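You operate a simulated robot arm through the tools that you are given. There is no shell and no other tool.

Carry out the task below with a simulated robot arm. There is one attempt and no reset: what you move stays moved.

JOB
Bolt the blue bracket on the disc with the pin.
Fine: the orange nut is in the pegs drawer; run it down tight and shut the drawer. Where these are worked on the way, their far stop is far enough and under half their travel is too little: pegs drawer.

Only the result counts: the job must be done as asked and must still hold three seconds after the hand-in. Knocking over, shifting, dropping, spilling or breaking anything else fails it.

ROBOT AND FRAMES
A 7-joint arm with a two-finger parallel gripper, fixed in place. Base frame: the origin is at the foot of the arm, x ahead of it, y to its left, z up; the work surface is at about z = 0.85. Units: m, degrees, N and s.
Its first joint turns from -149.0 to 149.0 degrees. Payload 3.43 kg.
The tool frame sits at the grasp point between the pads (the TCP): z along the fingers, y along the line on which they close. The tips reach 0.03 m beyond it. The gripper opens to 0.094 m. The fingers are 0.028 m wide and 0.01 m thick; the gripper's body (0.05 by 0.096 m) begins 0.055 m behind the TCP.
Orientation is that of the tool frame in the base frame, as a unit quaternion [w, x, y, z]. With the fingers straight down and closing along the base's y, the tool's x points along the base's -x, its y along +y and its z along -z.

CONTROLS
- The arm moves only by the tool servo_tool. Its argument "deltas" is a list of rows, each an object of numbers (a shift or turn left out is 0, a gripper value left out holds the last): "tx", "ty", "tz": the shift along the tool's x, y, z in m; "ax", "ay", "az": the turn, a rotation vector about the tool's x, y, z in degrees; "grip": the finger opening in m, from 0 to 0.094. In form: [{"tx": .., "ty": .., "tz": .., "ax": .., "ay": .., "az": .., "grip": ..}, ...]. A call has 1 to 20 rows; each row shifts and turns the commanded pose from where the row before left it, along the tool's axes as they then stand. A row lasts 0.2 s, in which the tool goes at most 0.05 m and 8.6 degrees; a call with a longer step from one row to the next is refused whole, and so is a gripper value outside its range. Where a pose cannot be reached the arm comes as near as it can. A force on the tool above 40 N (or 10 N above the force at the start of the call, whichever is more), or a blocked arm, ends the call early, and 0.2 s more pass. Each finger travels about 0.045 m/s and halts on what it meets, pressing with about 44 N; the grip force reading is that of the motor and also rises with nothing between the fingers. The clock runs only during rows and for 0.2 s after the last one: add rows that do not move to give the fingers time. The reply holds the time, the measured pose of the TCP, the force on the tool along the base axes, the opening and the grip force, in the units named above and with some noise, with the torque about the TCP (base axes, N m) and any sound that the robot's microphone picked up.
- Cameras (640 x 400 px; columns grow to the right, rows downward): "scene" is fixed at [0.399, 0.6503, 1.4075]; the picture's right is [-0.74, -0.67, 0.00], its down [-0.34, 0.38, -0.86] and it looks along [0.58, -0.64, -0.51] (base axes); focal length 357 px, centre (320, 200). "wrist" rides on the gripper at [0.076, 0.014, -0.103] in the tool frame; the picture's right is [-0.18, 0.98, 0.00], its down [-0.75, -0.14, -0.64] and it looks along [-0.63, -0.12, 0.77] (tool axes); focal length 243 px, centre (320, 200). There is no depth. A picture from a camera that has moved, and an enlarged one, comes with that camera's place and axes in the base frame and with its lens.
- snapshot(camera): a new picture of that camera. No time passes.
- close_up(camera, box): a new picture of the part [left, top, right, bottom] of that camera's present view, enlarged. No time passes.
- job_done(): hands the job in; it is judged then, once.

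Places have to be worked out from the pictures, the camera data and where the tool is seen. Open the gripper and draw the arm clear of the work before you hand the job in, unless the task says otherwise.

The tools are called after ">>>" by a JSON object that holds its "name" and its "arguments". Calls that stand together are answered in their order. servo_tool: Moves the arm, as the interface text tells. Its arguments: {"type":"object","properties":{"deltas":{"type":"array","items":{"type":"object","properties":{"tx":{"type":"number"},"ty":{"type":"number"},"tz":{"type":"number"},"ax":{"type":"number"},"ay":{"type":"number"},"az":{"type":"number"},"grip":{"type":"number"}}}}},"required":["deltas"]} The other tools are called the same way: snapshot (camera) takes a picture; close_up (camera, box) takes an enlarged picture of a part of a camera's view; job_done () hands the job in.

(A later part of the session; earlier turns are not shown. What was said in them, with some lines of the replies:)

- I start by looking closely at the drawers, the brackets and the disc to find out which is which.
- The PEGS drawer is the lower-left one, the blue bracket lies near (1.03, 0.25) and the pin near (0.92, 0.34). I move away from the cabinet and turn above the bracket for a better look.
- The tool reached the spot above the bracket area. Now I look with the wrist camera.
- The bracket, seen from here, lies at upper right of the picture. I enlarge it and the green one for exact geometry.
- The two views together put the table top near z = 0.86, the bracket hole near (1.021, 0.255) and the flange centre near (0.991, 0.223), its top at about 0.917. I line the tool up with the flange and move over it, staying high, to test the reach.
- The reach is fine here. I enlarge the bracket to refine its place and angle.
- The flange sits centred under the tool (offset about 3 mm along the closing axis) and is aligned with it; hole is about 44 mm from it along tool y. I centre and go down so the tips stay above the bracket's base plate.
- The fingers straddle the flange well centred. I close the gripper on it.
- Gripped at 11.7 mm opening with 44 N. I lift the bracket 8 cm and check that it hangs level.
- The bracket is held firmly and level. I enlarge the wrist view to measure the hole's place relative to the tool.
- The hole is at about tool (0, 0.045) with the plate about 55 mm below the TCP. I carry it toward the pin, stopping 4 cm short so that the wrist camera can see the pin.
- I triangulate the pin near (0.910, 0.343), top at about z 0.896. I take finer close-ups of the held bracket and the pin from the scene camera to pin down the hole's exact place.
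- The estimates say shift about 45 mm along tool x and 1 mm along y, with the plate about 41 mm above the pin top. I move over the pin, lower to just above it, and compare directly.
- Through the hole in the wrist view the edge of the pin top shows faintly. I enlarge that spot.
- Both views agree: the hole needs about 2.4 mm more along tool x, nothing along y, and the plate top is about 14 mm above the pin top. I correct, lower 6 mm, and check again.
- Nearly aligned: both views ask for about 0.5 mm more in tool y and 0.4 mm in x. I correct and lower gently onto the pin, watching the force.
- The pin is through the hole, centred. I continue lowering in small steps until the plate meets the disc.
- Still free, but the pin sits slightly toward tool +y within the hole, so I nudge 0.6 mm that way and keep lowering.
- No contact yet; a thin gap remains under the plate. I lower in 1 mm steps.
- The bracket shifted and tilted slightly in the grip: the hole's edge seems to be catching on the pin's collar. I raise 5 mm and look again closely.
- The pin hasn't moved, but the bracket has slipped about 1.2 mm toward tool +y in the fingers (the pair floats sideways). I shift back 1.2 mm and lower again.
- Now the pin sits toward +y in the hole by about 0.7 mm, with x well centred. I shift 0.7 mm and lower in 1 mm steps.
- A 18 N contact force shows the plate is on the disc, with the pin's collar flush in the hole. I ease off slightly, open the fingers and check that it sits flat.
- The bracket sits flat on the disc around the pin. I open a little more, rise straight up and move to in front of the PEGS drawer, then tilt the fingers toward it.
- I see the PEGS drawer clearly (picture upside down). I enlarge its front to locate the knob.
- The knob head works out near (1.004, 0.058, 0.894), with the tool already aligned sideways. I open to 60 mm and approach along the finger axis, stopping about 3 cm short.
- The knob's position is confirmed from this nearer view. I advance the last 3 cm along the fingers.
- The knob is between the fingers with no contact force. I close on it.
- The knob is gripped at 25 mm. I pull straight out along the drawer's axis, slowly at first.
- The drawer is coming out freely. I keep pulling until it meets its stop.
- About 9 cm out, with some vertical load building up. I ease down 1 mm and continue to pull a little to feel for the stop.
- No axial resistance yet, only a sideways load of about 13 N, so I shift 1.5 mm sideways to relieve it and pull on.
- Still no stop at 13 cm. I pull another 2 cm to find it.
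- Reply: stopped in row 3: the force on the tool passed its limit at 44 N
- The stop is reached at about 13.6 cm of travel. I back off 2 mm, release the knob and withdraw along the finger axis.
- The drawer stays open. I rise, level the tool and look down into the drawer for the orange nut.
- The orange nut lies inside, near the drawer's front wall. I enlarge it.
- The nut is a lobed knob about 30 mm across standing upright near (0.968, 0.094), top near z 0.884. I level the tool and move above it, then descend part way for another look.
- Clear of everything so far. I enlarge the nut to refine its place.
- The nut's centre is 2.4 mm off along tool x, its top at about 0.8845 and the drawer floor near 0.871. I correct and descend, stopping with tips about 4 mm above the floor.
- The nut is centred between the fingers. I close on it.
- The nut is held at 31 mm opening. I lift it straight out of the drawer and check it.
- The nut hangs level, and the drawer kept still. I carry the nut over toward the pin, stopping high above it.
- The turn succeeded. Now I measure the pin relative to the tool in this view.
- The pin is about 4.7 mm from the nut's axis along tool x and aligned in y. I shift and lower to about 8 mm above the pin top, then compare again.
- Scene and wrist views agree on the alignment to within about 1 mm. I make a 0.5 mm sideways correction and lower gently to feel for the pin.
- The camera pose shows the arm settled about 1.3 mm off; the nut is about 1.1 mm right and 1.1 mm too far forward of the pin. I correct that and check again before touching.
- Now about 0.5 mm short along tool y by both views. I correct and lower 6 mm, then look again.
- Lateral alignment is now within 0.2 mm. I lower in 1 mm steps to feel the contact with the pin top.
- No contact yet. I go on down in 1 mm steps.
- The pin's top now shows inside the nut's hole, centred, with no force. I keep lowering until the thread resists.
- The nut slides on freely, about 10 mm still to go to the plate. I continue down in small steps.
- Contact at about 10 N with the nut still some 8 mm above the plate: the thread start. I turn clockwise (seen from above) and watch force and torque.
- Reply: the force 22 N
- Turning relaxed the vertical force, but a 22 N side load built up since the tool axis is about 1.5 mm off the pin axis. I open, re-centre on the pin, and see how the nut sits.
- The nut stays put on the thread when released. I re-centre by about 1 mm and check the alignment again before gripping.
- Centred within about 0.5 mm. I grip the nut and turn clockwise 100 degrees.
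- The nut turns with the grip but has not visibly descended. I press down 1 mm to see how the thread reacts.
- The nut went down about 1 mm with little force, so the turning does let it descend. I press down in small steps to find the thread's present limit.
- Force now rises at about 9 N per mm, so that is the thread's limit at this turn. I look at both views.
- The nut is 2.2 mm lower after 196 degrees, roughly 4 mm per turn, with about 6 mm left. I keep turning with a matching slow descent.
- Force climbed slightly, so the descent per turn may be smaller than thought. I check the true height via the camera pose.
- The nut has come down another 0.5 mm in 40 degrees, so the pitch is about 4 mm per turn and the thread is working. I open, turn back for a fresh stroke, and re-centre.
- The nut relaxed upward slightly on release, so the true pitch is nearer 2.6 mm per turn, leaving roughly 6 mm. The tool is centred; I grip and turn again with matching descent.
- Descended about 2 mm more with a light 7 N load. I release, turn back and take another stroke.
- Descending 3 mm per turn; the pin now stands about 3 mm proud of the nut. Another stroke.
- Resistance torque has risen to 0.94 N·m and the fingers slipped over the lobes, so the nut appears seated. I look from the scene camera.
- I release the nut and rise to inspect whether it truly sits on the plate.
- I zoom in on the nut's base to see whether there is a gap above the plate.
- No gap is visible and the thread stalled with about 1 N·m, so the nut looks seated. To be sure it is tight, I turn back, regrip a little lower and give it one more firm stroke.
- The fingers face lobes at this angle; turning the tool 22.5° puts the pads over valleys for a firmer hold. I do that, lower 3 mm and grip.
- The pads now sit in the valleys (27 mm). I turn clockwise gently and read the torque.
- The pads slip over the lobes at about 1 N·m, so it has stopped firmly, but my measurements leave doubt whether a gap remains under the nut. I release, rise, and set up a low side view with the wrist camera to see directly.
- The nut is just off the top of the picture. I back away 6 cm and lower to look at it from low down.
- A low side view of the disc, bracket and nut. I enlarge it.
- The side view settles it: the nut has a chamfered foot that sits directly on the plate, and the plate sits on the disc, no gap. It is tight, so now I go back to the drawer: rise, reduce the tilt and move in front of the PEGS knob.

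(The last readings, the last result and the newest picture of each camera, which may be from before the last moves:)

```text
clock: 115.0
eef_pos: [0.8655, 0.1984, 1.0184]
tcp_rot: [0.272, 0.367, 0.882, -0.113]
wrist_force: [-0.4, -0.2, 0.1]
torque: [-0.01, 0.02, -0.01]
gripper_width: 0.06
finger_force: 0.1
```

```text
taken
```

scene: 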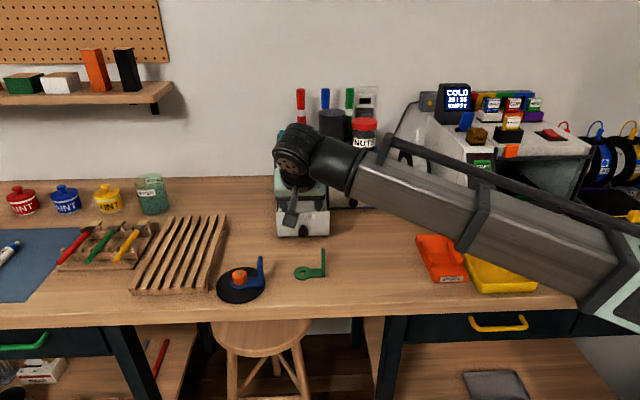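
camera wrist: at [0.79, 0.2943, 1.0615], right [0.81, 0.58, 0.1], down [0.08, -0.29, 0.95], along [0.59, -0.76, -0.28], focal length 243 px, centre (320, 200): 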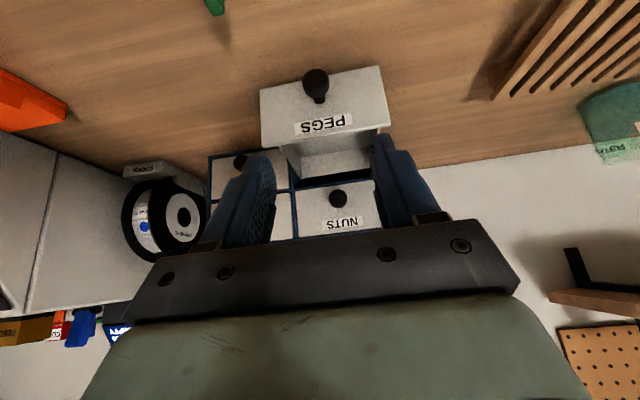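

The knob is where expected, near (0.908, 0.155, 0.894). I approach it along the finger axis.

>>> {"name": "servo_tool", "arguments": {"deltas": [{"tx": 0.01, "tz": 0.015}, {"tx": 0.0095, "tz": 0.015}, {"tz": 0.03}, {"tz": 0.03}, {}]}}

>>> {"name": "snapshot", "arguments": {"camera": "wrist"}}

```text
clock: 116.2
eef_pos: [0.8893, 0.1729, 0.934]
tcp_rot: [0.273, 0.367, 0.882, -0.113]
wrist_force: [-0.2, 0.0, 1.2]
torque: [0.02, 0.02, 0.01]
gripper_width: 0.0598
finger_force: 0.0
```

```text
taken
camera wrist: at [0.8152, 0.2681, 0.9769], right [0.81, 0.58, 0.1], down [0.08, -0.29, 0.95], along [0.59, -0.76, -0.28], focal length 243 px, centre (320, 200)
```

wrist: 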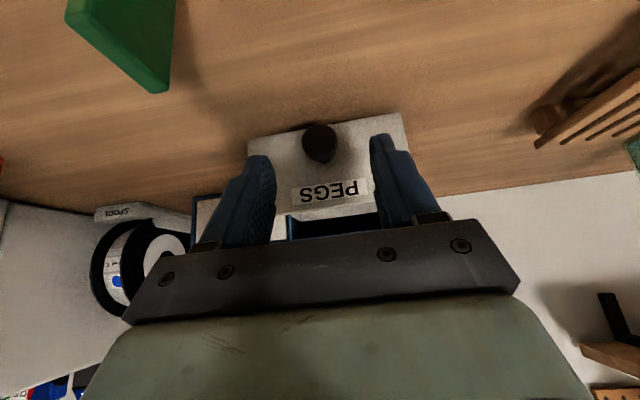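

Aligned. I move the last 3.5 cm and close on the knob.

>>> {"name": "servo_tool", "arguments": {"deltas": [{"tx": 0.0015, "tz": 0.012}, {"tx": 0.001, "tz": 0.012}, {"tz": 0.011}, {}, {"grip": 0.04}, {"grip": 0.025}, {"grip": 0.01}, {"grip": 0.0}, {"grip": 0.0}, {"grip": 0.0}]}}

>>> {"name": "snapshot", "arguments": {"camera": "wrist"}}

```text
clock: 118.4
eef_pos: [0.9016, 0.1613, 0.9035]
tcp_rot: [0.271, 0.368, 0.882, -0.114]
wrist_force: [-10.9, -10.0, -3.6]
torque: [-0.16, 0.16, -0.37]
gripper_width: 0.0247
finger_force: 45.1
```

```text
taken
camera wrist: at [0.8272, 0.2553, 0.9467], right [0.81, 0.58, 0.1], down [0.08, -0.29, 0.95], along [0.59, -0.76, -0.28], focal length 243 px, centre (320, 200)
```

wrist: 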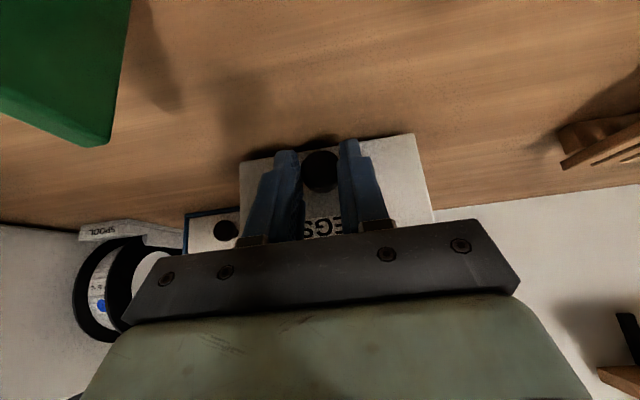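

Gripped, with a side load of 15 N that I relieve with a small shift. Then I push the drawer in along its axis.

>>> {"name": "servo_tool", "arguments": {"deltas": [{"ty": -0.0013}, {"tx": -0.0083, "tz": 0.0056}, {"tx": -0.0124, "tz": 0.0084}, {"tx": -0.0124, "tz": 0.0084}, {"tx": -0.0124, "tz": 0.0084}, {}]}}

```text
clock: 119.8
eef_pos: [0.9403, 0.1214, 0.9051]
tcp_rot: [0.271, 0.368, 0.883, -0.112]
wrist_force: [-2.0, -3.2, -12.5]
torque: [0.24, 0.26, -0.07]
gripper_width: 0.0247
finger_force: 44.9
```

The drawer moves in freely. I trim the height 1 mm and continue.

>>> {"name": "servo_tool", "arguments": {"deltas": [{"tx": 0.0005, "tz": 0.0008}, {"tx": -0.0124, "tz": 0.0084}, {"tx": -0.0124, "tz": 0.0084}, {"tx": -0.0124, "tz": 0.0084}, {"tx": -0.0083, "tz": 0.0056}, {}]}}

>>> {"name": "close_up", "arguments": {"camera": "scene", "box": [255, 130, 365, 240]}}

```text
clock: 121.2
eef_pos: [0.9801, 0.0824, 0.9036]
tcp_rot: [0.274, 0.368, 0.881, -0.113]
wrist_force: [7.8, 6.4, 20.6]
torque: [-0.46, -0.71, 0.26]
gripper_width: 0.0249
finger_force: 45.4
```

```text
3.64 times, centred on (310, 185) of scene
camera zoom: at [0.399, 0.6503, 1.4075], right [-0.74, -0.67, 0.0], down [-0.34, 0.38, -0.86], along [0.58, -0.64, -0.51], focal length 1299 px, centre (356, 254)
```

zoom: 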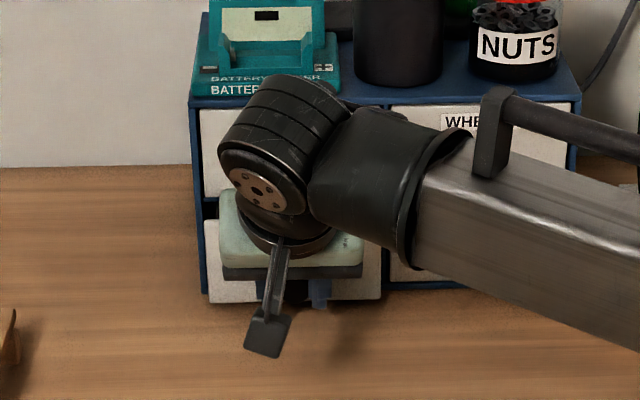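

About 2.5 cm remains. I trim small side and height loads and push on until it meets its closed stop.

>>> {"name": "servo_tool", "arguments": {"deltas": [{"tx": -0.0004, "tz": -0.0006, "ty": 0.0008}, {"tx": -0.0062, "tz": 0.0042}, {"tx": -0.0062, "tz": 0.0042}, {}]}}

>>> {"name": "close_up", "arguments": {"camera": "scene", "box": [255, 130, 365, 240]}}

```text
clock: 122.2
eef_pos: [0.989, 0.0727, 0.9037]
tcp_rot: [0.272, 0.367, 0.882, -0.113]
wrist_force: [7.0, 7.6, 16.5]
torque: [-0.18, -0.46, 0.23]
gripper_width: 0.0246
finger_force: 44.8
```

```text
3.64 times, centred on (310, 185) of scene
camera zoom: at [0.399, 0.6503, 1.4075], right [-0.74, -0.67, 0.0], down [-0.34, 0.38, -0.86], along [0.58, -0.64, -0.51], focal length 1299 px, centre (356, 254)
```

zoom: 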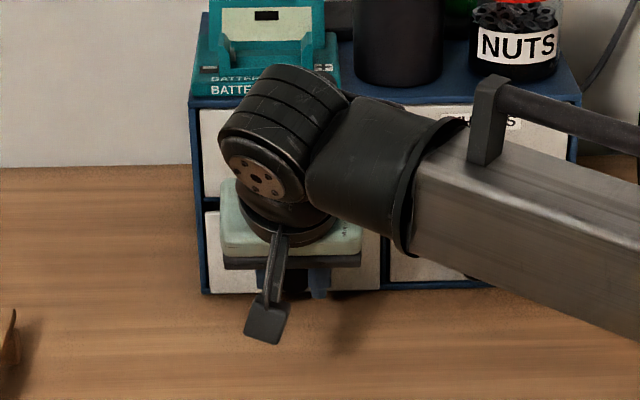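

About 1.3 cm left. I trim again and push in 3 mm steps.

>>> {"name": "servo_tool", "arguments": {"deltas": [{"tx": -0.0005, "tz": -0.0007, "ty": 0.0007}, {"tx": -0.0025, "tz": 0.0017}, {"tx": -0.0025, "tz": 0.0017}, {"tx": -0.0025, "tz": 0.0017}, {"tx": -0.0025, "tz": 0.0017}, {}]}}

>>> {"name": "close_up", "arguments": {"camera": "scene", "box": [255, 130, 365, 240]}}

>>> {"name": "snapshot", "arguments": {"camera": "wrist"}}

```text
clock: 123.6
eef_pos: [0.997, 0.0652, 0.905]
tcp_rot: [0.271, 0.368, 0.882, -0.112]
wrist_force: [-7.8, 4.7, -3.3]
torque: [-0.05, -0.03, -0.01]
gripper_width: 0.0246
finger_force: 44.7
```

```text
3.64 times, centred on (310, 185) of scene
camera zoom: at [0.399, 0.6503, 1.4075], right [-0.74, -0.67, 0.0], down [-0.34, 0.38, -0.86], along [0.58, -0.64, -0.51], focal length 1299 px, centre (356, 254)
```

zoom: 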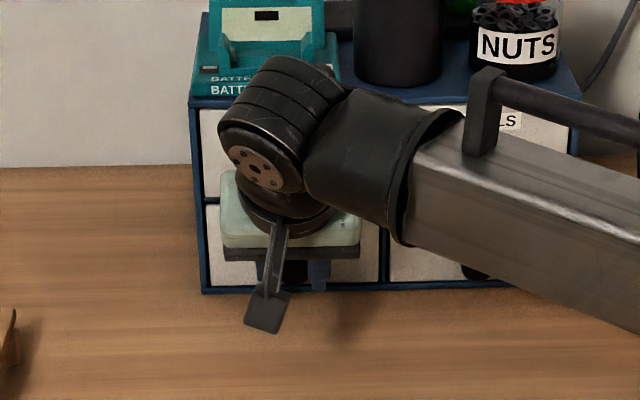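

```text
taken
camera wrist: at [0.9228, 0.1594, 0.9469], right [0.81, 0.58, 0.1], down [0.09, -0.29, 0.95], along [0.59, -0.76, -0.28], focal length 243 px, centre (320, 200)
```

wrist: 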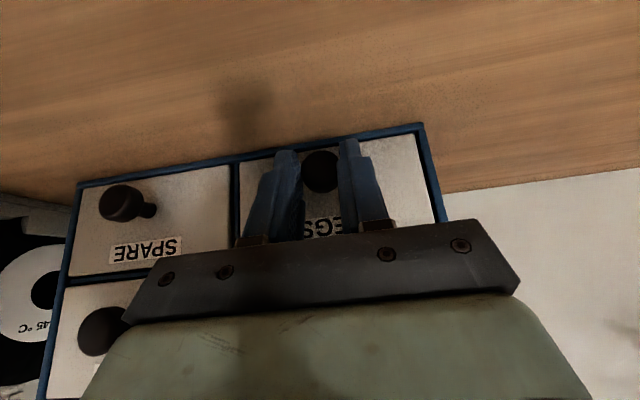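

Within 1.5 mm of the original closed position and an 9 N reaction along the axis. I push a last 2 mm to seat it.

>>> {"name": "servo_tool", "arguments": {"deltas": [{"tx": -0.0008, "tz": 0.0006}, {"tx": -0.0008, "tz": 0.0006}, {}]}}

>>> {"name": "close_up", "arguments": {"camera": "wrist", "box": [220, 110, 460, 260]}}

```text
clock: 124.4
eef_pos: [0.9981, 0.064, 0.9045]
tcp_rot: [0.27, 0.368, 0.882, -0.112]
wrist_force: [-29.1, 16.4, -9.7]
torque: [0.21, 0.31, -0.17]
gripper_width: 0.025
finger_force: 44.8
```

```text
2.67 times, centred on (340, 185) of wrist
camera zoom: at [0.9232, 0.159, 0.9472], right [0.81, 0.58, 0.1], down [0.09, -0.29, 0.95], along [0.59, -0.76, -0.28], focal length 647 px, centre (267, 240)
```

zoom: 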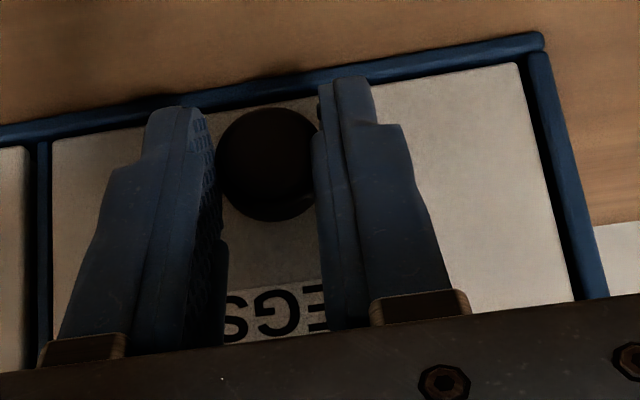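

33 N against the hard stop: the drawer is shut. I ease the load slightly, open the fingers and withdraw along their axis.

>>> {"name": "servo_tool", "arguments": {"deltas": [{"tx": 0.0008, "tz": -0.0006}, {"grip": 0.035}, {"grip": 0.055}, {"grip": 0.06}, {"grip": 0.06}, {"tz": -0.015}, {"tz": -0.025}, {"tz": -0.03}, {"tz": -0.03}, {}]}}

>>> {"name": "snapshot", "arguments": {"camera": "wrist"}}

>>> {"name": "close_up", "arguments": {"camera": "scene", "box": [255, 120, 385, 230]}}

```text
clock: 126.6
eef_pos: [0.9601, 0.106, 0.9874]
tcp_rot: [0.273, 0.368, 0.882, -0.114]
wrist_force: [-0.3, 0.1, -0.1]
torque: [0.03, -0.01, -0.03]
gripper_width: 0.0601
finger_force: 0.0
```

```text
taken
camera wrist: at [0.8846, 0.1995, 1.0302], right [0.81, 0.58, 0.1], down [0.08, -0.29, 0.95], along [0.59, -0.76, -0.28], focal length 243 px, centre (320, 200)
```

wrist: 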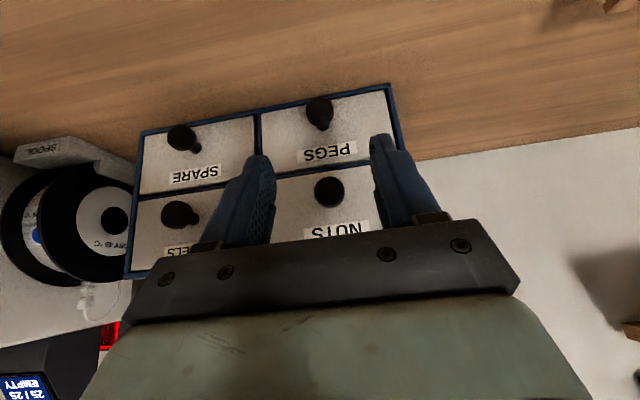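

```text
3.64 times, centred on (320, 175) of scene
camera zoom: at [0.399, 0.6503, 1.4075], right [-0.74, -0.67, 0.0], down [-0.34, 0.38, -0.86], along [0.58, -0.64, -0.51], focal length 1299 px, centre (320, 291)
```

zoom: 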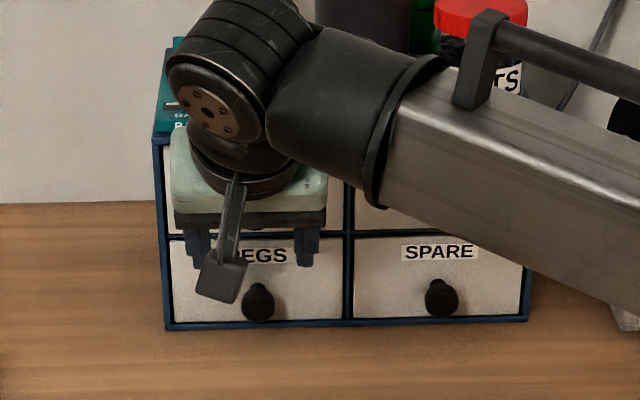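

The drawer front is flush with its neighbours again. I draw the arm up and away and level it, then check the whole scene.

>>> {"name": "servo_tool", "arguments": {"deltas": [{"tx": 0.0067, "tz": -0.0347}, {"tx": 0.0067, "tz": -0.0347}, {"tx": 0.0067, "tz": -0.0347}, {"tx": 0.0067, "tz": -0.0347}, {"ay": 8.5}, {"ay": 8.5}, {"ay": 8.5}, {"ay": 8.5}, {}]}}

>>> {"name": "snapshot", "arguments": {"camera": "scene"}}

>>> {"name": "close_up", "arguments": {"camera": "scene", "box": [205, 245, 335, 310]}}

>>> {"name": "close_up", "arguments": {"camera": "scene", "box": [265, 80, 395, 220]}}

```text
clock: 128.6
eef_pos: [0.8891, 0.1757, 1.0878]
tcp_rot: [0.002, 0.385, 0.923, -0.001]
wrist_force: [-0.2, -0.1, -0.1]
torque: [0.02, -0.03, -0.04]
gripper_width: 0.0599
finger_force: 0.1
```

```text
taken
```

scene: 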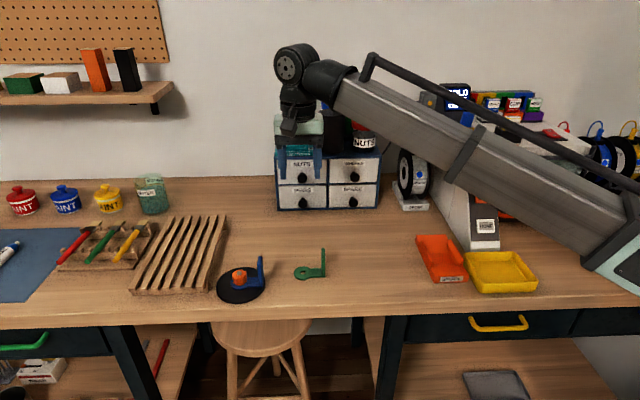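

```text
4.92 times, centred on (270, 278) of scene
camera zoom: at [0.399, 0.6503, 1.4075], right [-0.74, -0.67, 0.0], down [-0.34, 0.38, -0.86], along [0.58, -0.64, -0.51], focal length 1759 px, centre (566, -182)
```

zoom: 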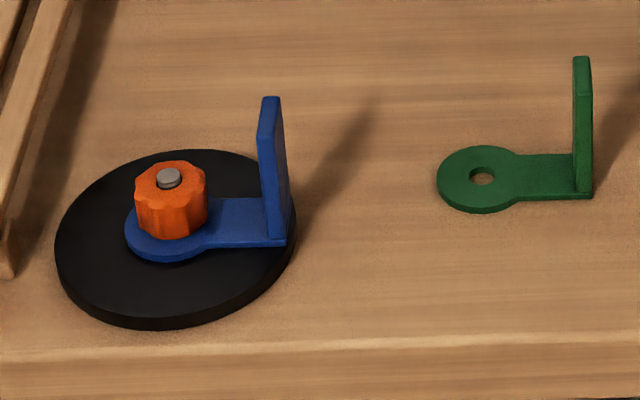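

```text
2.86 times, centred on (330, 150) of scene
camera zoom: at [0.399, 0.6503, 1.4075], right [-0.74, -0.67, 0.0], down [-0.34, 0.38, -0.86], along [0.58, -0.64, -0.51], focal length 1021 px, centre (291, 343)
```

zoom: 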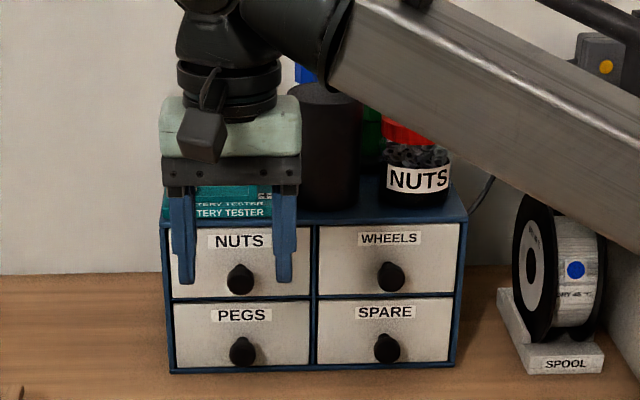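

The bracket is on the pin with the nut seated against it. The PEGS drawer is flush, the green bracket and other items are where they were, and the gripper is open and clear. I hand in the job.

>>> {"name": "job_done", "arguments": {}}

```text
The job is handed in.
```

The blue bracket is bolted to the disc with the orange nut, and the PEGS drawer is shut. I've handed the job in, but no verdict came back.

- **Bracket:** it sits flat on the disc with the pin through its hole.
- **Nut:** I turned it down until it stopped. It held at about 1 N·m, when the gripper began slipping over its lobes, so that is as tight as I could get it. A low side view showed no gap under the nut.
- **Drawer:** I pulled it to its far stop, about 13.6 cm, to take out the nut. Afterwards I pushed it back to its closed stop, and its front is flush with its neighbours.
- **Everything else:** the last pictures show nothing else moved, including the green bracket. The gripper is open and the arm is clear of the work.
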